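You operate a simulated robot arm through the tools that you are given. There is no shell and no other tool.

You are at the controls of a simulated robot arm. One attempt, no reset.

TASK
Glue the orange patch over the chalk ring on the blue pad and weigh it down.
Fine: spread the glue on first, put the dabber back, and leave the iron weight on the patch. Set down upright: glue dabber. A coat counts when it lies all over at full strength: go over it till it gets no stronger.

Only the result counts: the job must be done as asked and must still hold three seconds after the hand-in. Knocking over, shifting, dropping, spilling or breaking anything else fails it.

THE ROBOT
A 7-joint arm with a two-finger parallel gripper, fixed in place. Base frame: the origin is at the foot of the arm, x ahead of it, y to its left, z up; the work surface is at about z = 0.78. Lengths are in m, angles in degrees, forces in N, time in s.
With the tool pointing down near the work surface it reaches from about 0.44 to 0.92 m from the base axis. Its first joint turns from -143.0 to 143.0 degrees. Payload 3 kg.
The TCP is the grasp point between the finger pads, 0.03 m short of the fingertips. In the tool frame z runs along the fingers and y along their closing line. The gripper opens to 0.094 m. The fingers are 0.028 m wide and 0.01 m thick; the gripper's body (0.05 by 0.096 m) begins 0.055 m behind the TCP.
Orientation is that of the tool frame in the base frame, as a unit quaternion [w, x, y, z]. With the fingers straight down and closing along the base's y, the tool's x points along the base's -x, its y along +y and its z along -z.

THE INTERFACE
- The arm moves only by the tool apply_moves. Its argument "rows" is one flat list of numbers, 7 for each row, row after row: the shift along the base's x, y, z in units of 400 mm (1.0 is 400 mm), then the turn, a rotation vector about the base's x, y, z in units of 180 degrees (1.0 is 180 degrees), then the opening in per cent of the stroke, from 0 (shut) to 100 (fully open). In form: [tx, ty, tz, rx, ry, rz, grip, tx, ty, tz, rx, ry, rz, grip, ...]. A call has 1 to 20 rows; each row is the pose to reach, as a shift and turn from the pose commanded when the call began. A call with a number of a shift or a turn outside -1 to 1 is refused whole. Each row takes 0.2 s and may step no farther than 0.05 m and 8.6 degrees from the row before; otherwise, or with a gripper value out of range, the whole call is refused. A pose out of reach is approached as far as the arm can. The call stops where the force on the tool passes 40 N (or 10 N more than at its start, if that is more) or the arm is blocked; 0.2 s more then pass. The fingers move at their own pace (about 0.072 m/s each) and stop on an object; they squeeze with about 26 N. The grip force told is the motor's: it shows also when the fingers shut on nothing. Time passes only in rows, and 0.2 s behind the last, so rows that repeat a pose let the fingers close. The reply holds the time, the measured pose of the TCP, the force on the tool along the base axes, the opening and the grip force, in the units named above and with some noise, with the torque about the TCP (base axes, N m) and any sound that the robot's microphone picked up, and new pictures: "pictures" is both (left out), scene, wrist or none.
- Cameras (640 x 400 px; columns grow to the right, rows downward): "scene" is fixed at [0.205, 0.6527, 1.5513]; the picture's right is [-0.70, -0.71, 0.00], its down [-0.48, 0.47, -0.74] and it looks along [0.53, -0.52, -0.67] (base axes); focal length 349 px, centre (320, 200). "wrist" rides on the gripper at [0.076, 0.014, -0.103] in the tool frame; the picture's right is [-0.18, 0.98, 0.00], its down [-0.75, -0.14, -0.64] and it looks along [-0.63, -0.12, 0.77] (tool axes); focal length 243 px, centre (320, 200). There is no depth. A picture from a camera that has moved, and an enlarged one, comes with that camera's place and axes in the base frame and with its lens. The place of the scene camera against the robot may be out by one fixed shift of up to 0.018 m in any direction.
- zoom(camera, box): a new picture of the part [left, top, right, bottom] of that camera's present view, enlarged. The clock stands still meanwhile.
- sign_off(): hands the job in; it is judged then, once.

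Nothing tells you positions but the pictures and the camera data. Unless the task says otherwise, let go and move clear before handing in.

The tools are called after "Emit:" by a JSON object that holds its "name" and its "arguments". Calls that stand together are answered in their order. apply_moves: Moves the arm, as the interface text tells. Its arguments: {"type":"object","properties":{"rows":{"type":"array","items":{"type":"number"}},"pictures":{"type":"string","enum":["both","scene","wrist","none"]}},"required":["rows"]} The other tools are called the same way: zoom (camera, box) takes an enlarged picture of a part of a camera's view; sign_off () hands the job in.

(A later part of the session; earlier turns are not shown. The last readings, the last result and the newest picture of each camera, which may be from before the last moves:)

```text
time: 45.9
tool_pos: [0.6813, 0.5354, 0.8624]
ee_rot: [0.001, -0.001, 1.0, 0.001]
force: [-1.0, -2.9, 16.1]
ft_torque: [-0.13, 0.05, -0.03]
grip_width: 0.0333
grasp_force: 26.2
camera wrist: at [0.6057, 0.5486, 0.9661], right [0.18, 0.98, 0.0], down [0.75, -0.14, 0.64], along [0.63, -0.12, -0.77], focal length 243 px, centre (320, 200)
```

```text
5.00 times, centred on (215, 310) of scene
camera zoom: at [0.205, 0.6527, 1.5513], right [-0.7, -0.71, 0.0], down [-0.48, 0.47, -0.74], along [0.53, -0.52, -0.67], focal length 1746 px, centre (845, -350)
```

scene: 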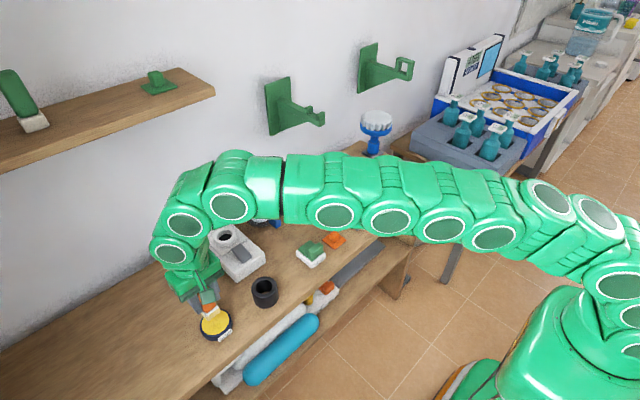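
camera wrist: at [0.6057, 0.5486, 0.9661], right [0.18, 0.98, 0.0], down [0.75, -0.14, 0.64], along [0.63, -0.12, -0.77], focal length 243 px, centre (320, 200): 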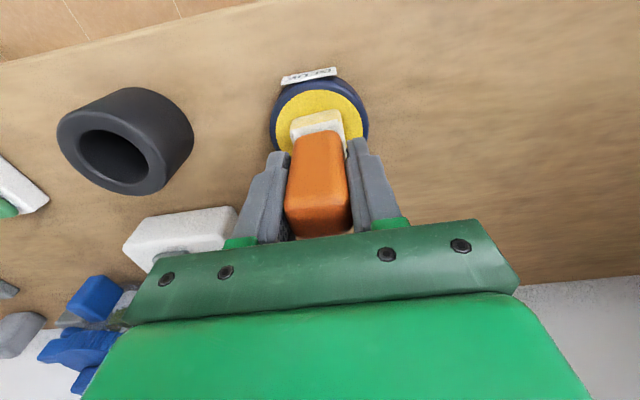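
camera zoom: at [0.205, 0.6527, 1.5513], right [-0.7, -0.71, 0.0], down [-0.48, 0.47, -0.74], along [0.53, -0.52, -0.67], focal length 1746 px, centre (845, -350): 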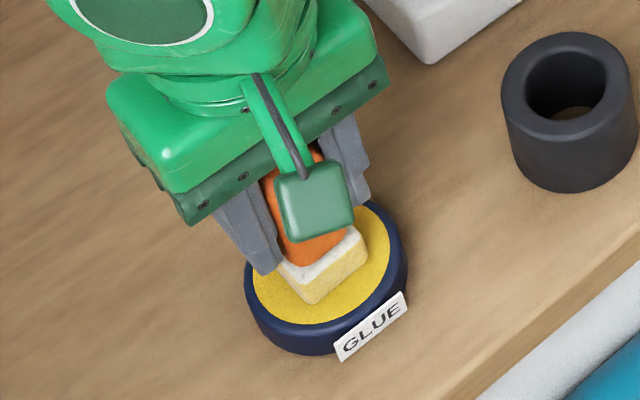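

Contact at 16 N (the dabber has slid up about 4 mm in the grip — I'll press more lightly on the pad). Holding, then lifting to check the load.

Emit:
{"name": "apply_moves", "arguments": {"rows": [0, 0, 0, 0, 0, 0, 0, 0, 0, 0, 0, 0, 0, 0, 0, 0, 0.02, 0, 0, 0, 0, 0, 0, 0.1, 0, 0, 0, 0, 0, 0, 0.2, 0, 0, 0, 0, 0, 0, 0.31, 0, 0, 0, 0, 0, 0, 0.31, 0, 0, 0, 0], "pictures": "wrist"}}

Emit:
{"name": "zoom", "arguments": {"camera": "wrist", "box": [220, 20, 420, 160]}}

Emit:
{"name": "zoom", "arguments": {"camera": "scene", "box": [160, 240, 280, 340]}}

```text
time: 47.5
tool_pos: [0.6806, 0.5349, 0.9832]
ee_rot: [-0.001, 0.0, 1.0, 0.0]
force: [-0.4, 0.6, -0.7]
ft_torque: [0.0, -0.01, 0.02]
grip_width: 0.0333
grasp_force: 25.5
camera wrist: at [0.6054, 0.5483, 1.0873], right [0.18, 0.98, 0.0], down [0.75, -0.14, 0.64], along [0.63, -0.12, -0.77], focal length 243 px, centre (320, 200)
```

wrist: 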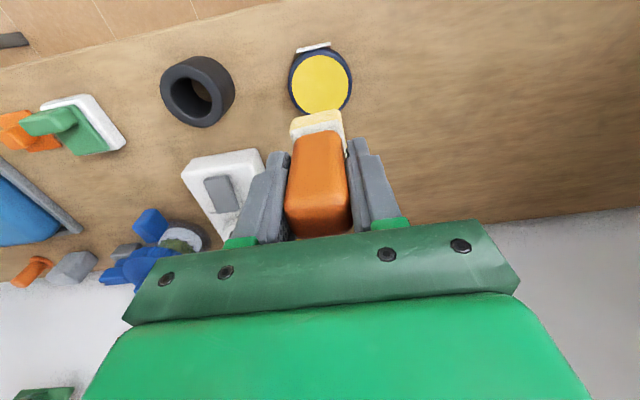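

```text
2.86 times, centred on (320, 90) of wrist
camera zoom: at [0.6054, 0.5483, 1.0873], right [0.18, 0.98, 0.0], down [0.75, -0.14, 0.64], along [0.63, -0.12, -0.77], focal length 693 px, centre (320, 514)
```

zoom: 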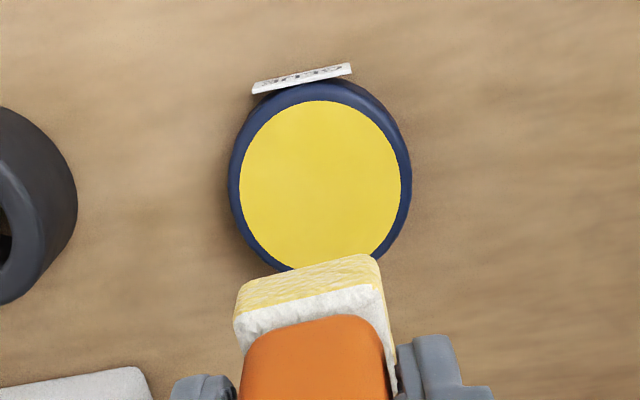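

```text
4.00 times, centred on (220, 290) of scene
camera zoom: at [0.205, 0.6527, 1.5513], right [-0.7, -0.71, 0.0], down [-0.48, 0.47, -0.74], along [0.53, -0.52, -0.67], focal length 1397 px, centre (720, -160)
```

zoom: 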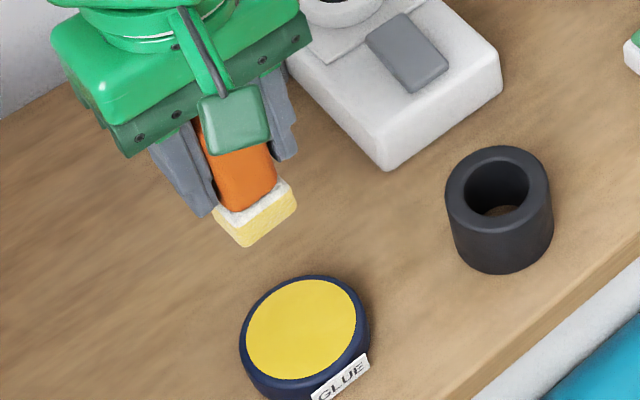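

Reloaded. I'll return along the clear corridor (x ≈ 0.68) to the pad and stop just above the ring.

Emit:
{"name": "apply_moves", "arguments": {"rows": [0, -0.1125, 0, 0, 0, 0, 0, 0, -0.225, 0, 0, 0, 0, 0, 0, -0.3375, 0, 0, 0, 0, 0, 0, -0.45, 0, 0, 0, 0, 0, 0, -0.5625, 0, 0, 0, 0, 0, 0, -0.675, 0, 0, 0, 0, 0, 0, -0.7875, 0, 0, 0, 0, 0, 0, -0.9, 0, 0, 0, 0, 0], "pictures": "none"}}

Emit:
{"name": "apply_moves", "arguments": {"rows": [0, -0.1, 0, 0, 0, 0, 0, 0, -0.2, 0, 0, 0, 0, 0, 0, -0.3, 0, 0, 0, 0, 0, 0, -0.4, 0, 0, 0, 0, 0, 0, -0.5, 0, 0, 0, 0, 0, 0, -0.6, 0, 0, 0, 0, 0, 0.08, -0.6, 0, 0, 0, 0, 0, 0.161, -0.6, -0.05, 0, 0, 0, 0, 0.161, -0.6, -0.13, 0, 0, 0, 0, 0.161, -0.6, -0.2, 0, 0, 0, 0, 0.161, -0.6, -0.2, 0, 0, 0, 0], "pictures": "wrist"}}

Emit:
{"name": "zoom", "arguments": {"camera": "wrist", "box": [220, 40, 420, 180]}}

Emit:
{"name": "zoom", "arguments": {"camera": "scene", "box": [330, 140, 400, 210]}}

```text
time: 49.3
tool_pos: [0.6797, 0.1746, 0.9851]
ee_rot: [0.0, -0.002, 1.0, 0.0]
force: [-0.1, 0.3, -1.1]
ft_torque: [-0.03, 0.01, -0.01]
grip_width: 0.0336
grasp_force: 25.8
```

```text
time: 51.7
tool_pos: [0.7463, -0.0638, 0.9044]
ee_rot: [-0.001, -0.001, 1.0, 0.0]
force: [0.3, 0.1, -0.5]
ft_torque: [-0.03, 0.02, 0.0]
grip_width: 0.0334
grasp_force: 26.0
camera wrist: at [0.6707, -0.0512, 1.0079], right [0.18, 0.98, 0.0], down [0.75, -0.14, 0.64], along [0.63, -0.12, -0.77], focal length 243 px, centre (320, 200)
```

wrist: 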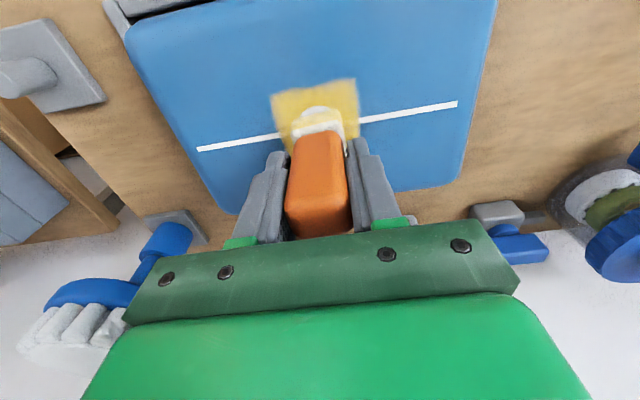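

```text
2.86 times, centred on (320, 110) of wrist
camera zoom: at [0.6707, -0.0512, 1.0079], right [0.18, 0.98, 0.0], down [0.75, -0.14, 0.64], along [0.63, -0.12, -0.77], focal length 693 px, centre (320, 457)
```

zoom: 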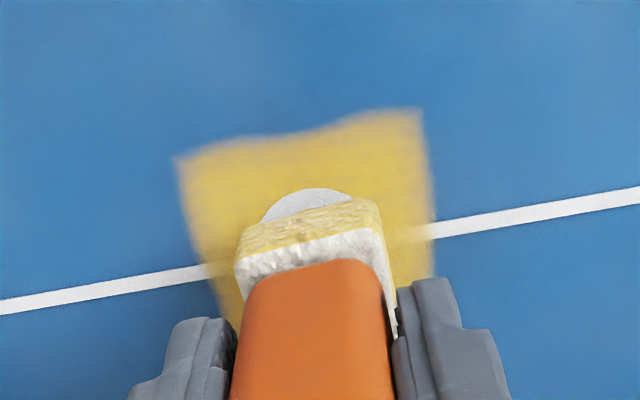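

```text
5.71 times, centred on (365, 175) of scene
camera zoom: at [0.205, 0.6527, 1.5513], right [-0.7, -0.71, 0.0], down [-0.48, 0.47, -0.74], along [0.53, -0.52, -0.67], focal length 1996 px, centre (63, 343)
```

zoom: 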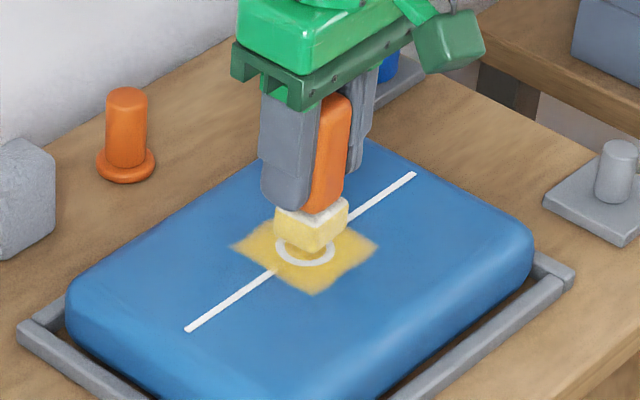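

Emit:
{"name": "apply_moves", "arguments": {"rows": [-0.001, -0.002, -0.015, 0, 0, 0, 0, -0.001, -0.002, -0.028, 0, 0, 0, 0, -0.001, -0.002, -0.034, 0, 0, 0, 0], "pictures": "none"}}

```text
time: 52.5
tool_pos: [0.7459, -0.0668, 0.8915]
ee_rot: [-0.001, -0.001, 1.0, 0.0]
force: [0.3, -0.4, -0.5]
ft_torque: [0.02, -0.03, -0.03]
grip_width: 0.0337
grasp_force: 26.3
```

Emit:
{"name": "apply_moves", "arguments": {"rows": [0, 0, -0.003, 0, 0, 0, 0, 0, 0, -0.003, 0, 0, 0, 0], "pictures": "none"}}

```text
time: 53.1
tool_pos: [0.7461, -0.0681, 0.8907]
ee_rot: [0.0, -0.001, 1.0, 0.0]
force: [-1.3, 3.7, 14.5]
ft_torque: [0.12, 0.04, -0.06]
grip_width: 0.0334
grasp_force: 26.0
```

Contact at 14 N. Rastering over the full square once more, with slightly wider strokes.

Emit:
{"name": "apply_moves", "arguments": {"rows": [-0.015, -0.017, 0, 0, 0, 0, 0, -0.03, -0.034, 0, 0, 0, 0, 0, -0.03, -0.017, 0, 0, 0, 0, 0, -0.03, 0, 0, 0, 0, 0, 0, -0.03, 0.017, 0, 0, 0, 0, 0, -0.03, 0.034, 0, 0, 0, 0, 0, -0.015, 0.034, 0, 0, 0, 0, 0, 0, 0.034, 0, 0, 0, 0, 0, 0, 0.017, 0, 0, 0, 0, 0, 0, 0, 0, 0, 0, 0, 0, 0, -0.017, 0, 0, 0, 0, 0, 0, -0.034, 0, 0, 0, 0, 0, 0.015, -0.034, 0, 0, 0, 0, 0, 0.03, -0.034, 0, 0, 0, 0, 0, 0.03, -0.017, 0, 0, 0, 0, 0, 0.03, 0, 0, 0, 0, 0, 0, 0.03, 0.017, 0, 0, 0, 0, 0, 0.03, 0.034, 0, 0, 0, 0, 0, 0.015, 0.017, 0, 0, 0, 0, 0, 0, 0, 0, 0, 0, 0, 0], "pictures": "none"}}

Emit:
{"name": "apply_moves", "arguments": {"rows": [0.0, 0.0, 0.02, 0, 0, 0, 0, 0.04, 0, 0.08, 0, 0, 0, 0, 0.07, 0, 0.15, 0, 0, 0, 0, 0.09, 0, 0.2, 0, 0, 0, 0, 0.09, 0, 0.2, 0, 0, 0, 0], "pictures": "wrist"}}

Emit:
{"name": "zoom", "arguments": {"camera": "wrist", "box": [220, 10, 420, 150]}}

Emit:
{"name": "zoom", "arguments": {"camera": "scene", "box": [330, 140, 400, 210]}}

```text
time: 57.3
tool_pos: [0.7448, -0.0667, 0.8911]
ee_rot: [-0.002, -0.001, 1.0, 0.0]
force: [0.9, 0.3, -0.4]
ft_torque: [0.02, -0.01, -0.04]
grip_width: 0.0333
grasp_force: 26.2
```

```text
time: 58.5
tool_pos: [0.7792, -0.0653, 0.9723]
ee_rot: [-0.001, -0.001, 1.0, -0.001]
force: [0.2, 0.5, -0.9]
ft_torque: [0.01, 0.03, -0.03]
grip_width: 0.0335
grasp_force: 25.8
camera wrist: at [0.7049, -0.0515, 1.0754], right [0.18, 0.98, 0.0], down [0.75, -0.14, 0.64], along [0.63, -0.12, -0.77], focal length 243 px, centre (320, 200)
```

wrist: 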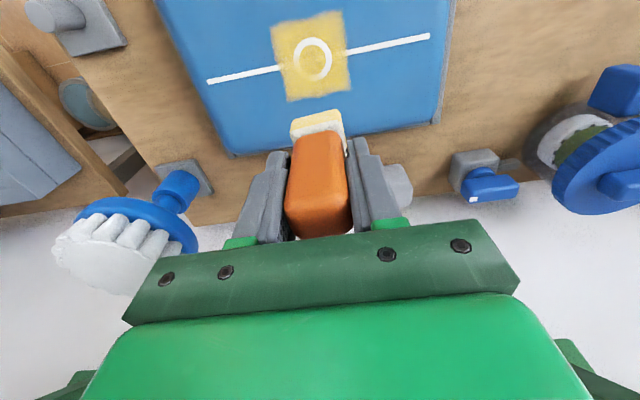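

```text
2.86 times, centred on (320, 80) of wrist
camera zoom: at [0.7049, -0.0515, 1.0754], right [0.18, 0.98, 0.0], down [0.75, -0.14, 0.64], along [0.63, -0.12, -0.77], focal length 693 px, centre (320, 543)
```

zoom: 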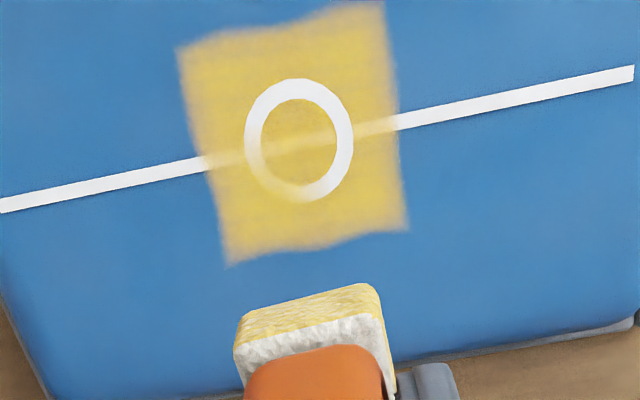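

```text
5.71 times, centred on (365, 175) of scene
camera zoom: at [0.205, 0.6527, 1.5513], right [-0.7, -0.71, 0.0], down [-0.48, 0.47, -0.74], along [0.53, -0.52, -0.67], focal length 1996 px, centre (63, 343)
```

zoom: 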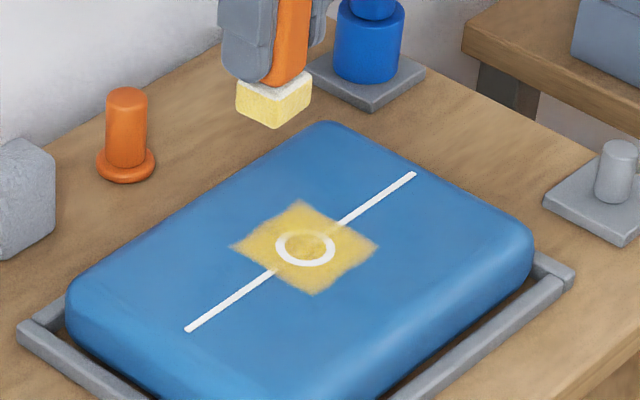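

The coat looks unchanged by this extra pass. Let me enlarge it strongly to judge uniformity, especially inside the ring.

Emit:
{"name": "zoom", "arguments": {"camera": "wrist", "box": [262, 0, 362, 110]}}

Emit:
{"name": "zoom", "arguments": {"camera": "scene", "box": [350, 168, 380, 198]}}

```text
3.64 times, centred on (312, 55) of wrist
camera zoom: at [0.7049, -0.0515, 1.0754], right [0.18, 0.98, 0.0], down [0.75, -0.14, 0.64], along [0.63, -0.12, -0.77], focal length 882 px, centre (349, 727)
```

zoom: 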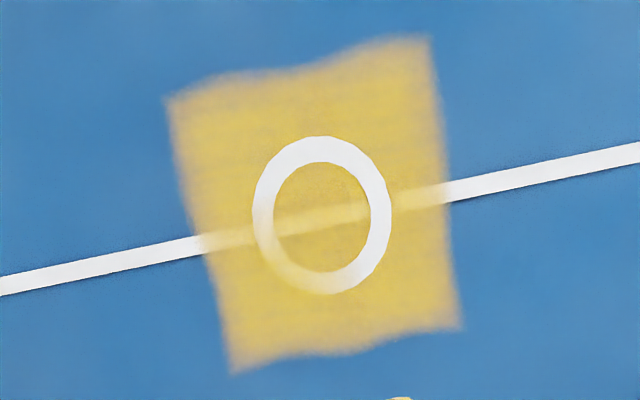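

```text
13.33 times, centred on (365, 183) of scene
camera zoom: at [0.205, 0.6527, 1.5513], right [-0.7, -0.71, 0.0], down [-0.48, 0.47, -0.74], along [0.53, -0.52, -0.67], focal length 4657 px, centre (-280, 427)
```

zoom: 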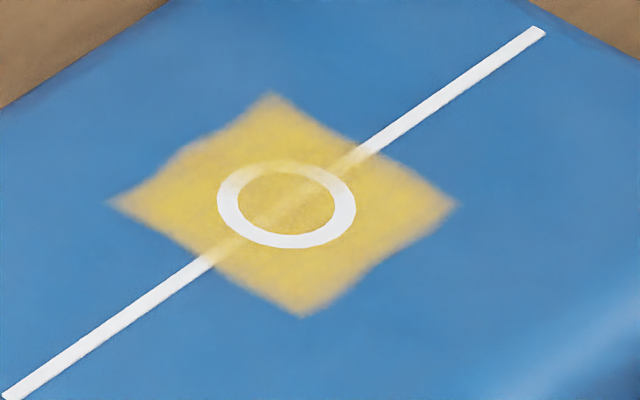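

The coat appears uniform and saturated, but the last raster ended with little contact force, so I want one more pass with contact assured, to see whether it gets any stronger.

Emit:
{"name": "apply_moves", "arguments": {"rows": [-0.05, 0, -0.1, 0, 0, 0, 0, -0.09, 0.002, -0.185, 0, 0, 0, 0, -0.09, 0.002, -0.2, 0, 0, 0, 0, -0.09, 0.002, -0.202, 0, 0, 0, 0], "pictures": "none"}}

```text
time: 59.5
tool_pos: [0.7449, -0.0664, 0.8907]
ee_rot: [0.0, -0.001, 1.0, -0.001]
force: [-4.4, 0.8, 17.5]
ft_torque: [0.05, 0.35, 0.0]
grip_width: 0.0336
grasp_force: 25.7
```

Emit:
{"name": "apply_moves", "arguments": {"rows": [-0.0175, -0.0175, 0, 0, 0, 0, 0, -0.035, -0.035, 0, 0, 0, 0, 0, -0.0175, -0.035, 0, 0, 0, 0, 0, 0, -0.035, 0, 0, 0, 0, 0, 0.0175, -0.035, 0, 0, 0, 0, 0, 0.035, -0.035, -0.001, 0, 0, 0, 0, 0.035, -0.0175, -0.001, 0, 0, 0, 0, 0.035, 0, -0.001, 0, 0, 0, 0, 0.0175, 0, -0.001, 0, 0, 0, 0, 0, 0, -0.001, 0, 0, 0, 0, -0.0175, 0, -0.002, 0, 0, 0, 0, -0.035, 0, -0.002, 0, 0, 0, 0, -0.035, 0.0175, -0.002, 0, 0, 0, 0, -0.035, 0.035, -0.002, 0, 0, 0, 0, -0.0175, 0.035, -0.002, 0, 0, 0, 0, 0, 0.035, -0.003, 0, 0, 0, 0, 0.0175, 0.035, -0.003, 0, 0, 0, 0, 0.035, 0.035, -0.003, 0, 0, 0, 0, 0.0175, 0.0175, -0.003, 0, 0, 0, 0, 0, 0, -0.003, 0, 0, 0, 0], "pictures": "none"}}

Emit:
{"name": "apply_moves", "arguments": {"rows": [0.0, 0.0, 0.02, 0, 0, 0, 0, 0.04, 0, 0.08, 0, 0, 0, 0, 0.07, 0, 0.15, 0, 0, 0, 0, 0.09, 0, 0.2, 0, 0, 0, 0, 0.09, 0, 0.2, 0, 0, 0, 0], "pictures": "wrist"}}

Emit:
{"name": "zoom", "arguments": {"camera": "wrist", "box": [262, 0, 362, 110]}}

Emit:
{"name": "zoom", "arguments": {"camera": "scene", "box": [350, 168, 380, 198]}}

Emit:
{"name": "zoom", "arguments": {"camera": "wrist", "box": [220, 10, 420, 150]}}

```text
time: 63.7
tool_pos: [0.745, -0.0655, 0.8885]
ee_rot: [-0.001, -0.001, 1.0, 0.0]
force: [-0.4, 0.4, -0.6]
ft_torque: [0.03, 0.0, 0.01]
grip_width: 0.0335
grasp_force: 26.4
```

```text
time: 64.9
tool_pos: [0.7812, -0.065, 0.9693]
ee_rot: [-0.001, -0.001, 1.0, 0.0]
force: [-0.5, -0.3, -1.3]
ft_torque: [0.02, 0.03, 0.01]
grip_width: 0.0334
grasp_force: 26.1
camera wrist: at [0.7054, -0.0523, 1.0728], right [0.18, 0.98, 0.0], down [0.75, -0.14, 0.64], along [0.63, -0.12, -0.77], focal length 243 px, centre (320, 200)
```

wrist: 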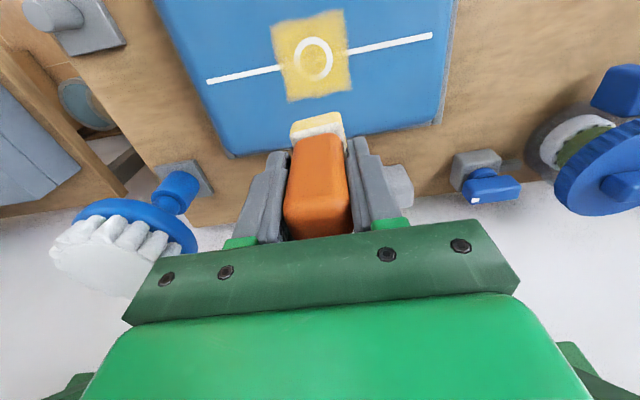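

```text
3.64 times, centred on (312, 55) of wrist
camera zoom: at [0.7054, -0.0523, 1.0728], right [0.18, 0.98, 0.0], down [0.75, -0.14, 0.64], along [0.63, -0.12, -0.77], focal length 882 px, centre (349, 727)
```

zoom: 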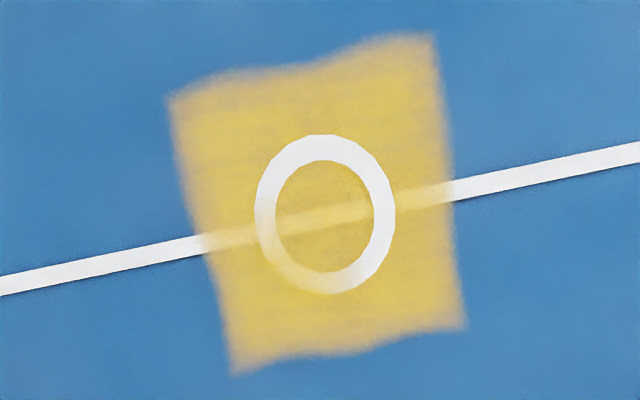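

```text
13.33 times, centred on (365, 183) of scene
camera zoom: at [0.205, 0.6527, 1.5513], right [-0.7, -0.71, 0.0], down [-0.48, 0.47, -0.74], along [0.53, -0.52, -0.67], focal length 4657 px, centre (-280, 427)
```

zoom: 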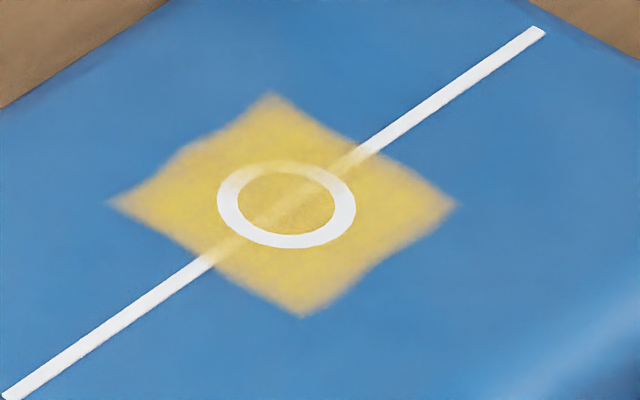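

```text
2.86 times, centred on (320, 80) of wrist
camera zoom: at [0.7054, -0.0523, 1.0728], right [0.18, 0.98, 0.0], down [0.75, -0.14, 0.64], along [0.63, -0.12, -0.77], focal length 693 px, centre (320, 543)
```

zoom: 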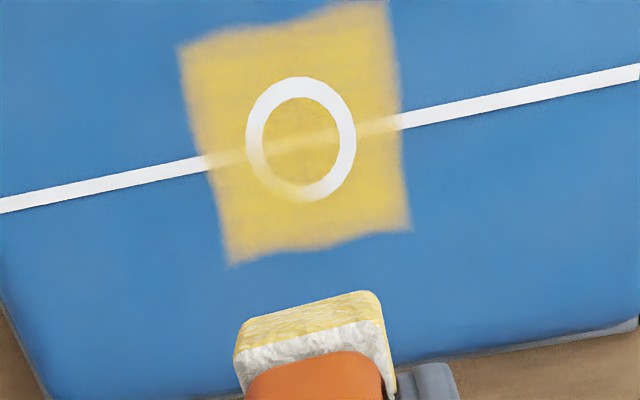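

The coat is visibly identical after another full pass and the foot still carries glue, so it's at full strength. Next I'll put the dabber back; first check its attitude in the grip.

Emit:
{"name": "zoom", "arguments": {"camera": "scene", "box": [340, 110, 400, 165]}}

Emit:
{"name": "zoom", "arguments": {"camera": "wrist", "box": [260, 100, 380, 250]}}

```text
7.27 times, centred on (370, 138) of scene
camera zoom: at [0.205, 0.6527, 1.5513], right [-0.7, -0.71, 0.0], down [-0.48, 0.47, -0.74], along [0.53, -0.52, -0.67], focal length 2540 px, centre (-44, 654)
```

zoom: 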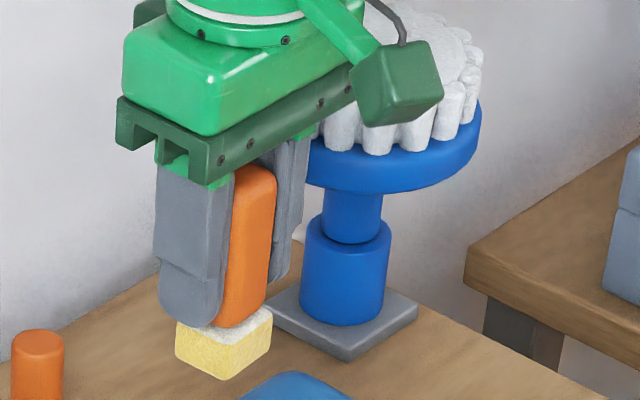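

```text
2.67 times, centred on (320, 175) of wrist
camera zoom: at [0.7054, -0.0523, 1.0728], right [0.18, 0.98, 0.0], down [0.75, -0.14, 0.64], along [0.63, -0.12, -0.77], focal length 647 px, centre (320, 267)
```

zoom: 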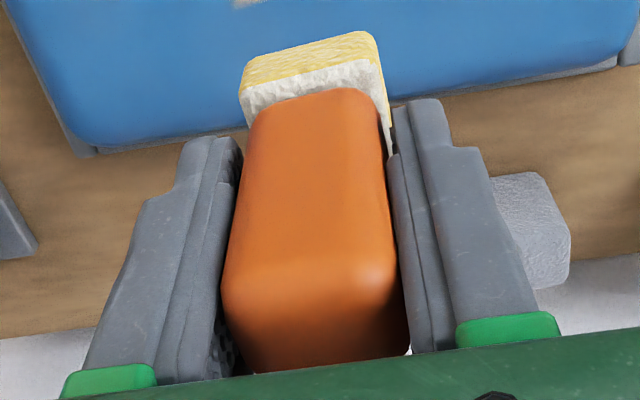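

The dabber is upright in the grip. I'll pull in to x ≈ 0.68, pass the bracket, and approach the dabber's original spot the proven way.

Emit:
{"name": "apply_moves", "arguments": {"rows": [-0.083, 0, 0.015, 0, 0, 0, 0, -0.167, 0, 0.03, 0, 0, 0, 0, -0.26, 0, 0.045, 0, 0, 0, 0, -0.265, 0.11, 0.045, 0, 0, 0, 0, -0.27, 0.22, 0.045, 0, 0, 0, 0, -0.275, 0.33, 0.045, 0, 0, 0, 0, -0.28, 0.44, 0.045, 0, 0, 0, 0, -0.285, 0.55, 0.045, 0, 0, 0, 0, -0.29, 0.66, 0.045, 0, 0, 0, 0, -0.295, 0.77, 0.045, 0, 0, 0, 0, -0.3, 0.88, 0.045, 0, 0, 0, 0, -0.3025, 0.9875, 0.045, 0, 0, 0, 0, -0.3025, 0.9875, 0.045, 0, 0, 0, 0], "pictures": "none"}}

```text
time: 67.7
tool_pos: [0.6612, 0.332, 0.9865]
ee_rot: [-0.001, 0.0, 1.0, 0.0]
force: [0.8, -0.3, -1.0]
ft_torque: [0.02, -0.04, 0.05]
grip_width: 0.0334
grasp_force: 25.9
```

Emit:
{"name": "apply_moves", "arguments": {"rows": [0.07, -0.084, -0.013, 0, 0, 0, 0, 0.14, -0.168, -0.026, 0, 0, 0, 0, 0.21, -0.252, -0.04, 0, 0, 0, 0, 0.28, -0.335, -0.053, 0, 0, 0, 0, 0.35, -0.419, -0.066, 0, 0, 0, 0, 0.35, -0.419, -0.14, 0, 0, 0, 0, 0.35, -0.419, -0.22, 0, 0, 0, 0, 0.35, -0.419, -0.22, 0, 0, 0, 0]}}

Emit:
{"name": "zoom", "arguments": {"camera": "wrist", "box": [220, 40, 420, 180]}}

Emit:
{"name": "zoom", "arguments": {"camera": "scene", "box": [230, 140, 350, 240]}}

```text
time: 69.5
tool_pos: [0.8009, 0.1594, 0.8944]
ee_rot: [-0.001, -0.001, 1.0, -0.001]
force: [-0.2, -0.5, -0.6]
ft_torque: [0.02, 0.0, 0.0]
grip_width: 0.0336
grasp_force: 26.4
camera wrist: at [0.725, 0.1734, 0.999], right [0.18, 0.98, 0.0], down [0.75, -0.14, 0.64], along [0.63, -0.12, -0.77], focal length 243 px, centre (320, 200)
```

scene: 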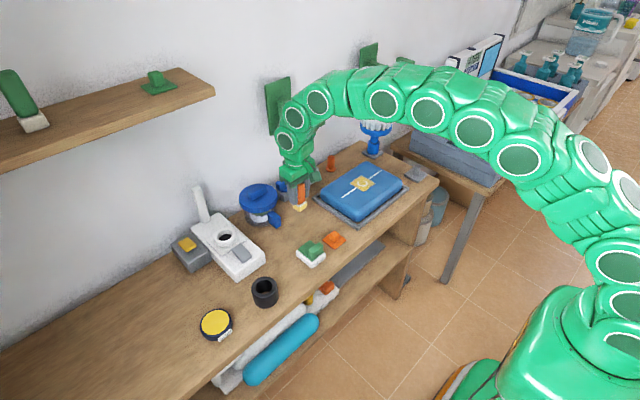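
wrist: 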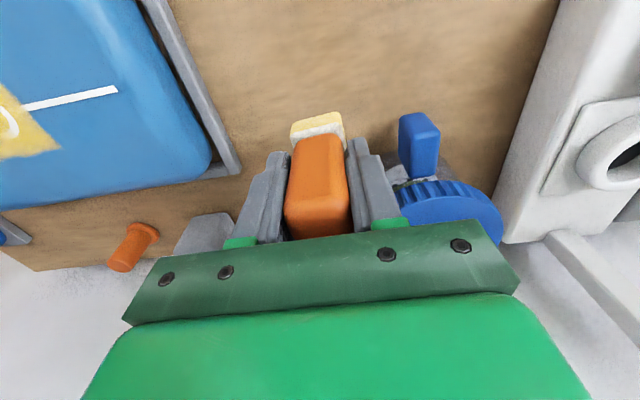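

```text
2.86 times, centred on (320, 110) of wrist
camera zoom: at [0.725, 0.1734, 0.999], right [0.18, 0.98, 0.0], down [0.75, -0.14, 0.64], along [0.63, -0.12, -0.77], focal length 693 px, centre (320, 457)
```

zoom: 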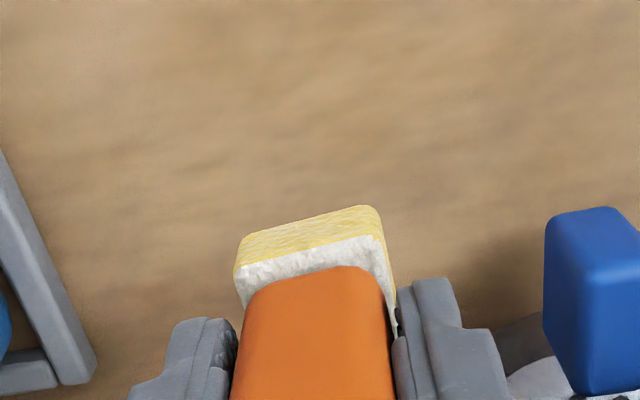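

```text
4.00 times, centred on (290, 190) of scene
camera zoom: at [0.205, 0.6527, 1.5513], right [-0.7, -0.71, 0.0], down [-0.48, 0.47, -0.74], along [0.53, -0.52, -0.67], focal length 1397 px, centre (440, 240)
```

zoom: 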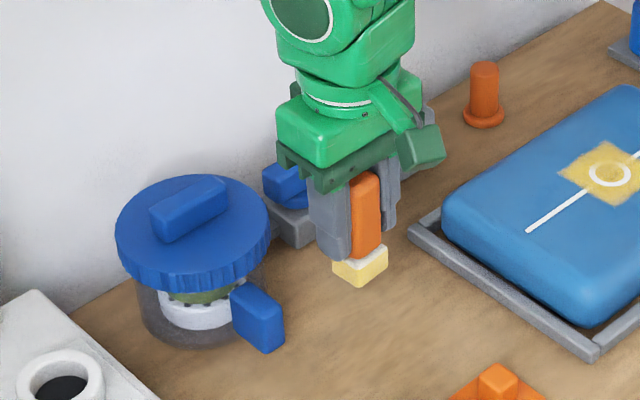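

I'll correct 4 mm in y to match the original spot and lower toward the bench.

Emit:
{"name": "apply_moves", "arguments": {"rows": [0.003, 0.01, -0.05, 0, 0, 0, 0, 0.003, 0.01, -0.1, 0, 0, 0, 0, 0.003, 0.01, -0.125, 0, 0, 0, 0, 0.003, 0.01, -0.125, 0, 0, 0, 0], "pictures": "none"}}

```text
time: 70.5
tool_pos: [0.8031, 0.1655, 0.8486]
ee_rot: [0.0, -0.001, 1.0, 0.0]
force: [-0.5, 0.7, 0.2]
ft_torque: [0.0, 0.02, 0.0]
grip_width: 0.0337
grasp_force: 25.7
```

Emit:
{"name": "apply_moves", "arguments": {"rows": [0, 0, -0.008, 0, 0, 0, 0, 0, 0, -0.014, 0, 0, 0, 0, 0, 0, -0.014, 0, 0, 0, 0], "pictures": "none"}}

```text
time: 71.3
tool_pos: [0.8017, 0.1655, 0.8439]
ee_rot: [0.0, -0.001, 1.0, 0.0]
force: [0.7, 0.7, 0.4]
ft_torque: [0.02, -0.01, -0.02]
grip_width: 0.0334
grasp_force: 26.2
```

Emit:
{"name": "apply_moves", "arguments": {"rows": [0, 0, -0.004, 0, 0, 0, 0, 0, 0, -0.007, 0, 0, 0, 0, 0, 0, -0.007, 0, 0, 0, 0], "pictures": "scene"}}

Emit:
{"name": "zoom", "arguments": {"camera": "scene", "box": [270, 180, 330, 240]}}

```text
time: 72.1
tool_pos: [0.8021, 0.1654, 0.8404]
ee_rot: [0.0, -0.001, 1.0, 0.0]
force: [0.2, -0.5, 0.1]
ft_torque: [0.02, 0.0, -0.03]
grip_width: 0.0338
grasp_force: 25.6
```

scene: 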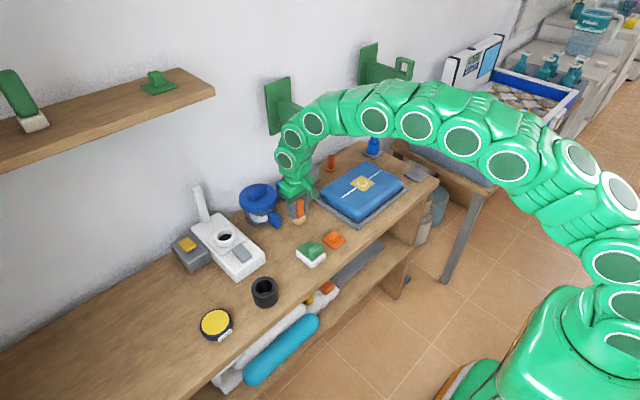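

```text
6.67 times, centred on (300, 210) of scene
camera zoom: at [0.205, 0.6527, 1.5513], right [-0.7, -0.71, 0.0], down [-0.48, 0.47, -0.74], along [0.53, -0.52, -0.67], focal length 2328 px, centre (453, 133)
```

zoom: 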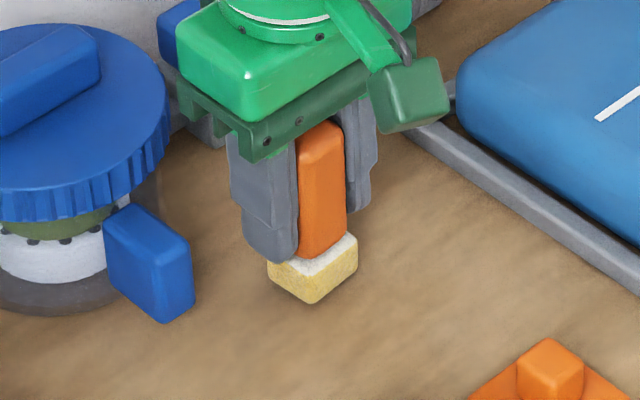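

Nearly touching. Lowering another couple of millimetres until contact.

Emit:
{"name": "apply_moves", "arguments": {"rows": [0, 0, -0.004, 0, 0, 0, 0, 0, 0, -0.004, 0, 0, 0, 0], "pictures": "none"}}

```text
time: 72.7
tool_pos: [0.8019, 0.1658, 0.8398]
ee_rot: [-0.001, -0.001, 1.0, 0.0]
force: [0.1, 0.4, 0.0]
ft_torque: [-0.01, -0.01, 0.01]
grip_width: 0.0335
grasp_force: 25.7
```

Emit:
{"name": "apply_moves", "arguments": {"rows": [0, 0, -0.003, 0, 0, 0, 0, 0, 0, -0.003, 0, 0, 0, 0], "pictures": "none"}}

```text
time: 73.3
tool_pos: [0.8027, 0.1674, 0.8397]
ee_rot: [0.0, -0.002, 1.0, 0.0]
force: [-0.1, -1.1, 4.4]
ft_torque: [-0.08, 0.14, 0.0]
grip_width: 0.0335
grasp_force: 26.3
```

Light contact (4 N): the dabber stands on the bench. Opening and rising straight up.

Emit:
{"name": "apply_moves", "arguments": {"rows": [0, 0, 0, 0, 0, 0, 42, 0, 0, 0, 0, 0, 0, 50, 0, 0, 0, 0, 0, 0, 60, 0, 0, 0, 0, 0, 0, 66, 0, 0, 0, 0, 0, 0, 66]}}

Emit:
{"name": "zoom", "arguments": {"camera": "wrist", "box": [220, 80, 420, 220]}}

Emit:
{"name": "zoom", "arguments": {"camera": "scene", "box": [270, 180, 330, 240]}}

```text
time: 74.5
tool_pos: [0.8025, 0.1669, 0.8376]
ee_rot: [-0.001, 0.0, 1.0, 0.0]
force: [-0.5, -0.3, 0.3]
ft_torque: [0.03, -0.02, -0.03]
grip_width: 0.0621
grasp_force: 0.1
camera wrist: at [0.7269, 0.1799, 0.9414], right [0.18, 0.98, 0.0], down [0.75, -0.14, 0.64], along [0.63, -0.12, -0.77], focal length 243 px, centre (320, 200)
```

scene: 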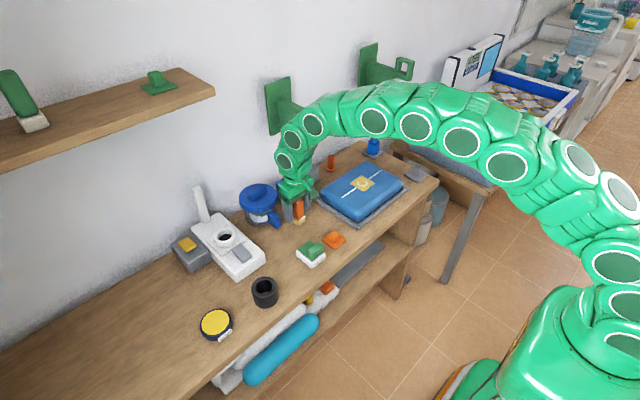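
wrist: 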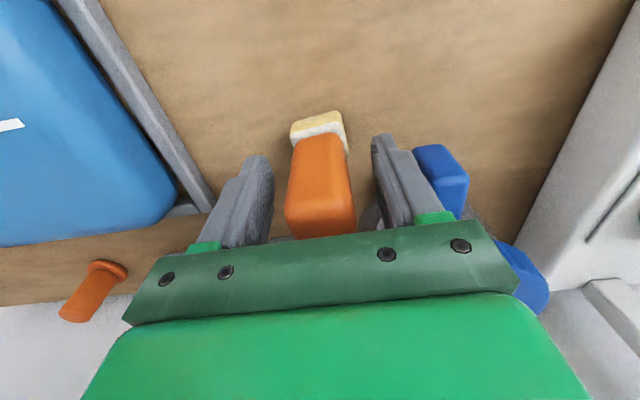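

```text
2.86 times, centred on (320, 150) of wrist
camera zoom: at [0.7269, 0.1799, 0.9414], right [0.18, 0.98, 0.0], down [0.75, -0.14, 0.64], along [0.63, -0.12, -0.77], focal length 693 px, centre (320, 343)
```

zoom: 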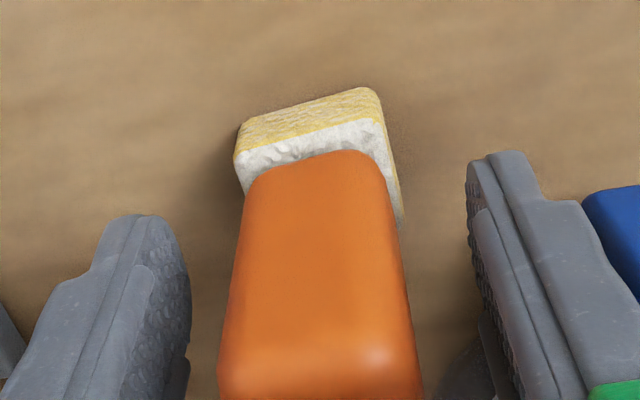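

```text
6.67 times, centred on (300, 210) of scene
camera zoom: at [0.205, 0.6527, 1.5513], right [-0.7, -0.71, 0.0], down [-0.48, 0.47, -0.74], along [0.53, -0.52, -0.67], focal length 2328 px, centre (453, 133)
```

zoom: 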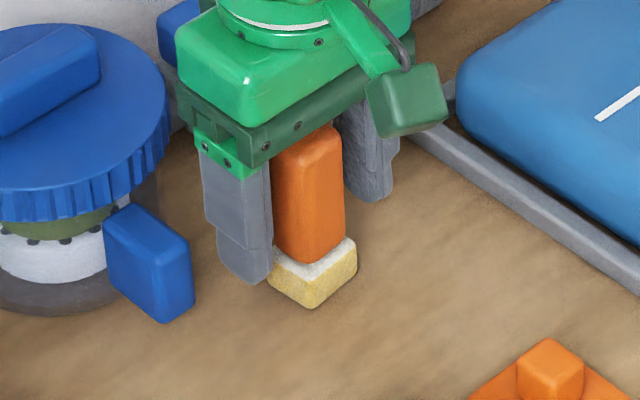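

The dabber stands upright at its original place. I'll rise straight up and move over to the orange patch, keeping clear of the wall bracket.

Emit:
{"name": "apply_moves", "arguments": {"rows": [0, 0, 0.1, 0, 0, 0, 66, 0, 0, 0.2, 0, 0, 0, 66, 0, 0, 0.3, 0, 0, 0, 66, -0.06, 0.06, 0.32, 0, 0, 0, 66, -0.16, 0.085, 0.34, 0, 0, 0, 66, -0.26, 0.085, 0.35, 0, 0, 0, 66, -0.36, 0.06, 0.35, 0, 0, 0, 66, -0.36, -0.02, 0.33, 0, 0, 0, 66, -0.34, -0.05, 0.3, 0, 0, 0, 66, -0.34, -0.05, 0.3, 0, 0, 0, 66]}}

Emit:
{"name": "zoom", "arguments": {"camera": "wrist", "box": [240, 20, 400, 150]}}

Emit:
{"name": "zoom", "arguments": {"camera": "scene", "box": [270, 180, 330, 240]}}

```text
time: 76.7
tool_pos: [0.6652, 0.1463, 0.9555]
ee_rot: [0.0, -0.002, 1.0, 0.001]
force: [-1.6, -0.1, 0.4]
ft_torque: [0.0, 0.02, 0.01]
grip_width: 0.0621
grasp_force: 0.0
camera wrist: at [0.5891, 0.161, 1.0596], right [0.18, 0.98, 0.0], down [0.75, -0.14, 0.64], along [0.63, -0.12, -0.77], focal length 243 px, centre (320, 200)
```

scene: 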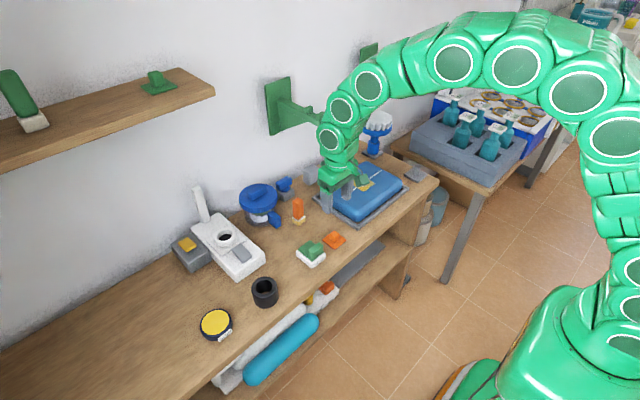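
wrist: 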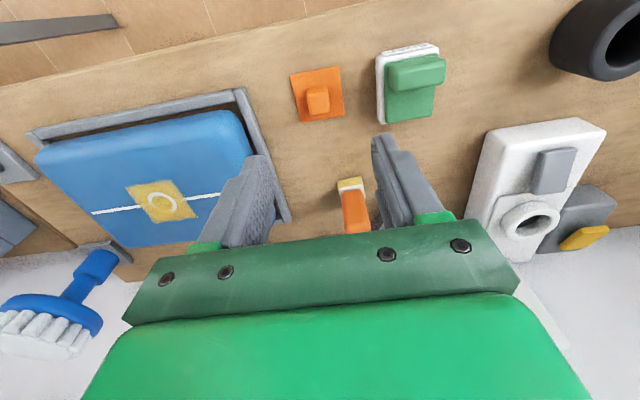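

```text
3.08 times, centred on (320, 85) of wrist
camera zoom: at [0.5891, 0.161, 1.0596], right [0.18, 0.98, 0.0], down [0.75, -0.14, 0.64], along [0.63, -0.12, -0.77], focal length 746 px, centre (320, 554)
```

zoom: 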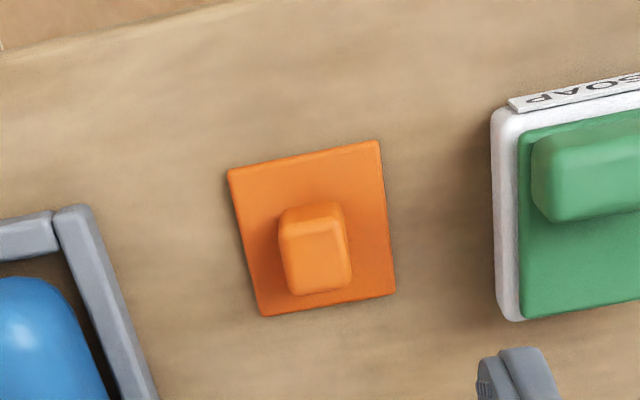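

```text
6.67 times, centred on (300, 210) of scene
camera zoom: at [0.205, 0.6527, 1.5513], right [-0.7, -0.71, 0.0], down [-0.48, 0.47, -0.74], along [0.53, -0.52, -0.67], focal length 2328 px, centre (453, 133)
```

zoom: 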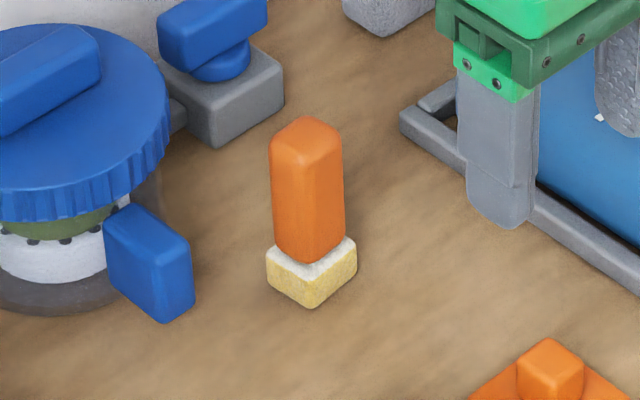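

The dabber is fine. The patch is at (0.671, 0.145), 50 mm square and aligned with the axes, with a ~21 mm knob whose top is near z 0.814. I'll descend over it.

Emit:
{"name": "apply_moves", "arguments": {"rows": [0.008, -0.003, -0.1, 0, 0, 0, 55, 0.0155, -0.0055, -0.2, 0, 0, 0, 55, 0.0155, -0.0055, -0.25, 0, 0, 0, 55, 0.0155, -0.0055, -0.25, 0, 0, 0, 55]}}

Emit:
{"name": "zoom", "arguments": {"camera": "wrist", "box": [220, 60, 420, 200]}}

Emit:
{"name": "zoom", "arguments": {"camera": "scene", "box": [300, 200, 370, 260]}}

```text
time: 77.7
tool_pos: [0.6711, 0.1451, 0.8562]
ee_rot: [0.0, -0.001, 1.0, 0.0]
force: [0.1, -0.4, -0.3]
ft_torque: [-0.03, 0.03, 0.01]
grip_width: 0.0517
grasp_force: 0.1
camera wrist: at [0.5953, 0.1581, 0.96], right [0.18, 0.98, 0.0], down [0.75, -0.14, 0.64], along [0.63, -0.12, -0.77], focal length 243 px, centre (320, 200)
```

scene: 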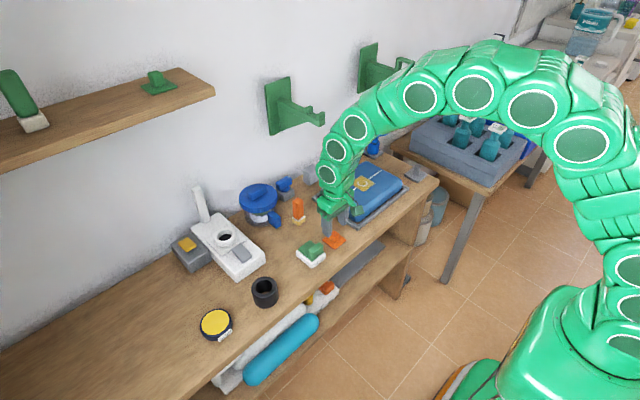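
wrist: 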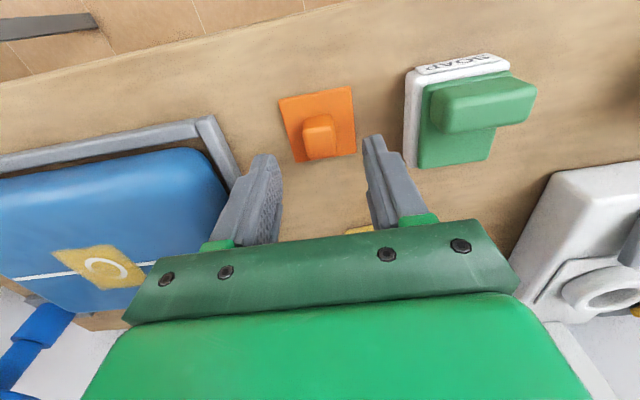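

```text
2.86 times, centred on (320, 130) of wrist
camera zoom: at [0.5953, 0.1581, 0.96], right [0.18, 0.98, 0.0], down [0.75, -0.14, 0.64], along [0.63, -0.12, -0.77], focal length 693 px, centre (320, 400)
```

zoom: 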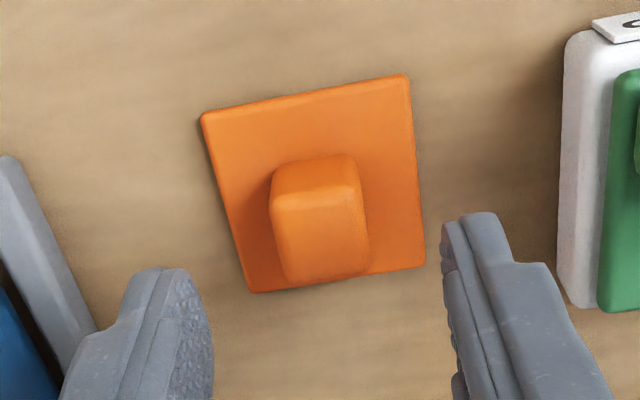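

```text
6.67 times, centred on (335, 230) of scene
camera zoom: at [0.205, 0.6527, 1.5513], right [-0.7, -0.71, 0.0], down [-0.48, 0.47, -0.74], along [0.53, -0.52, -0.67], focal length 2328 px, centre (220, 0)
```

zoom: 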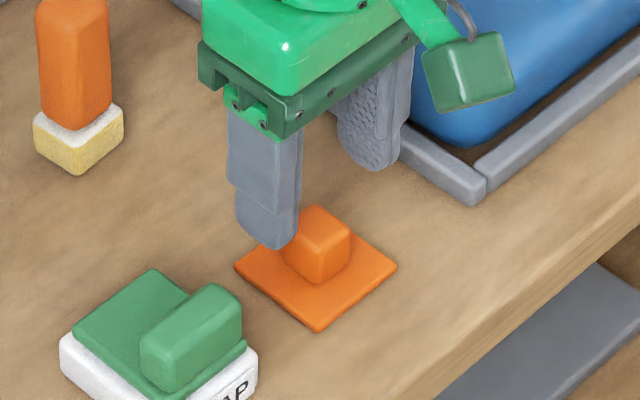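

Well aligned. Descending so the fingertips end a few mm above the patch sheet, then closing on the knob.

Emit:
{"name": "apply_moves", "arguments": {"rows": [0, 0, -0.04, 0, 0, 0, 55, 0, 0, -0.075, 0, 0, 0, 55, 0, 0, -0.092, 0, 0, 0, 55, 0, 0, -0.092, 0, 0, 0, 55], "pictures": "wrist"}}

Emit:
{"name": "zoom", "arguments": {"camera": "wrist", "box": [220, 80, 420, 220]}}

Emit:
{"name": "zoom", "arguments": {"camera": "scene", "box": [300, 200, 370, 260]}}

```text
time: 78.7
tool_pos: [0.6718, 0.143, 0.8209]
ee_rot: [0.0, -0.001, 1.0, -0.001]
force: [-0.4, 0.3, -1.0]
ft_torque: [0.0, -0.01, -0.01]
grip_width: 0.0521
grasp_force: 0.1
camera wrist: at [0.5959, 0.1558, 0.9241], right [0.18, 0.98, 0.0], down [0.75, -0.14, 0.64], along [0.63, -0.12, -0.77], focal length 243 px, centre (320, 200)
```

wrist: 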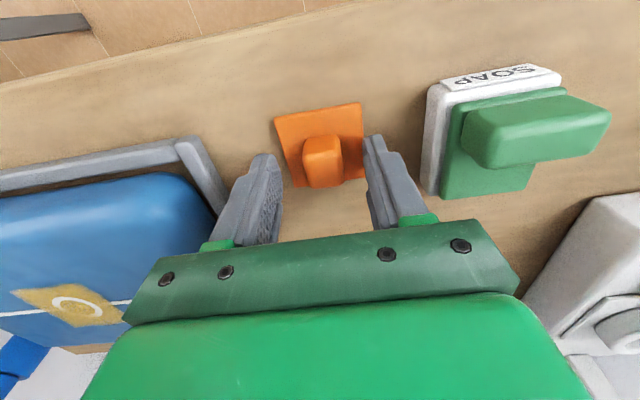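

```text
2.86 times, centred on (320, 150) of wrist
camera zoom: at [0.5959, 0.1558, 0.9241], right [0.18, 0.98, 0.0], down [0.75, -0.14, 0.64], along [0.63, -0.12, -0.77], focal length 693 px, centre (320, 343)
```

zoom: 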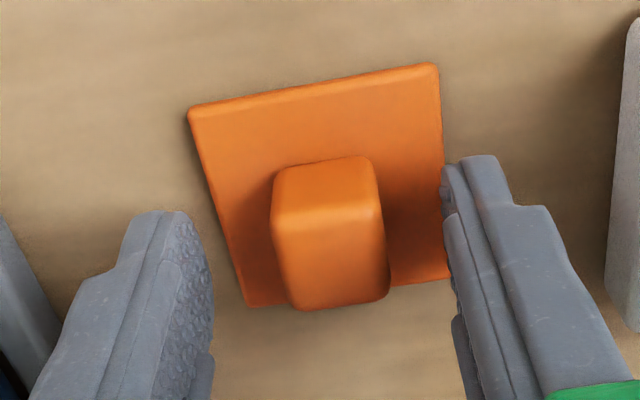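

```text
6.67 times, centred on (335, 230) of scene
camera zoom: at [0.205, 0.6527, 1.5513], right [-0.7, -0.71, 0.0], down [-0.48, 0.47, -0.74], along [0.53, -0.52, -0.67], focal length 2328 px, centre (220, 0)
```

zoom: 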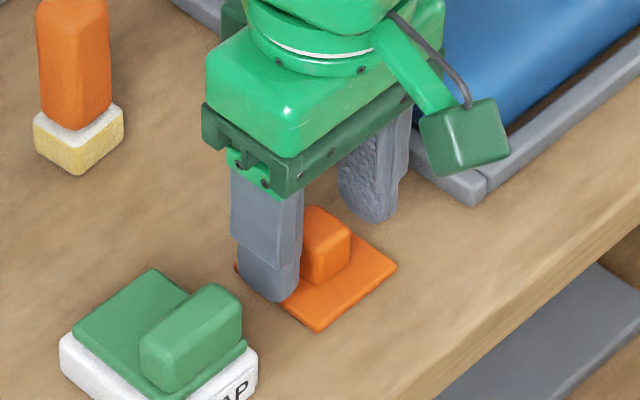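

The knob is centred between the fingers. Closing.

Emit:
{"name": "apply_moves", "arguments": {"rows": [0, 0, 0, 0, 0, 0, 40, 0, 0, 0, 0, 0, 0, 25, 0, 0, 0, 0, 0, 0, 10, 0, 0, 0, 0, 0, 0, 0, 0, 0, 0, 0, 0, 0, 0, 0, 0, 0, 0, 0, 0, 0], "pictures": "wrist"}}

Emit:
{"name": "zoom", "arguments": {"camera": "wrist", "box": [220, 80, 420, 220]}}

```text
time: 80.1
tool_pos: [0.6712, 0.1423, 0.8215]
ee_rot: [-0.001, -0.001, 1.0, 0.0]
force: [0.7, -0.8, 2.1]
ft_torque: [0.0, 0.03, 0.0]
grip_width: 0.021
grasp_force: 26.0
camera wrist: at [0.5959, 0.1558, 0.9242], right [0.18, 0.98, 0.0], down [0.75, -0.14, 0.64], along [0.63, -0.12, -0.77], focal length 243 px, centre (320, 200)
```

wrist: 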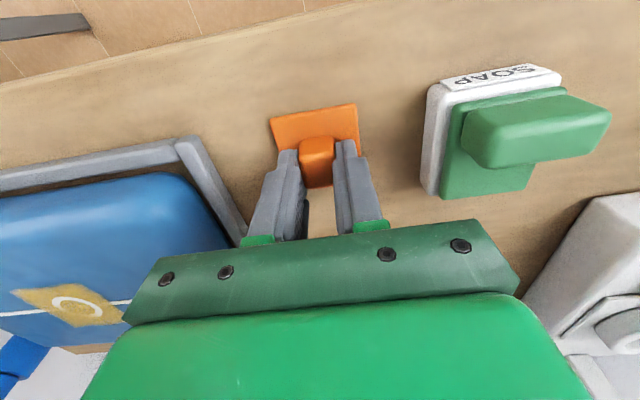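

```text
2.86 times, centred on (320, 150) of wrist
camera zoom: at [0.5959, 0.1558, 0.9242], right [0.18, 0.98, 0.0], down [0.75, -0.14, 0.64], along [0.63, -0.12, -0.77], focal length 693 px, centre (320, 343)
```

zoom: 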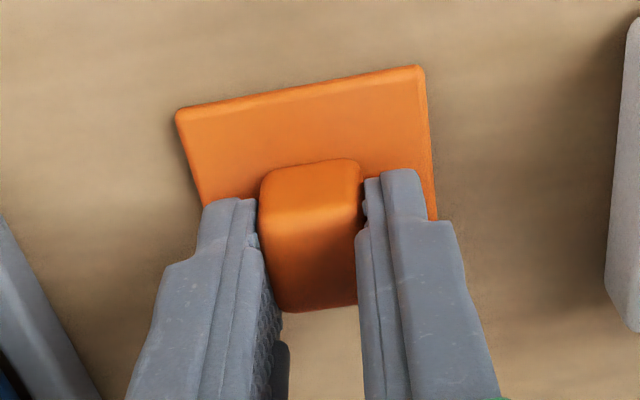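

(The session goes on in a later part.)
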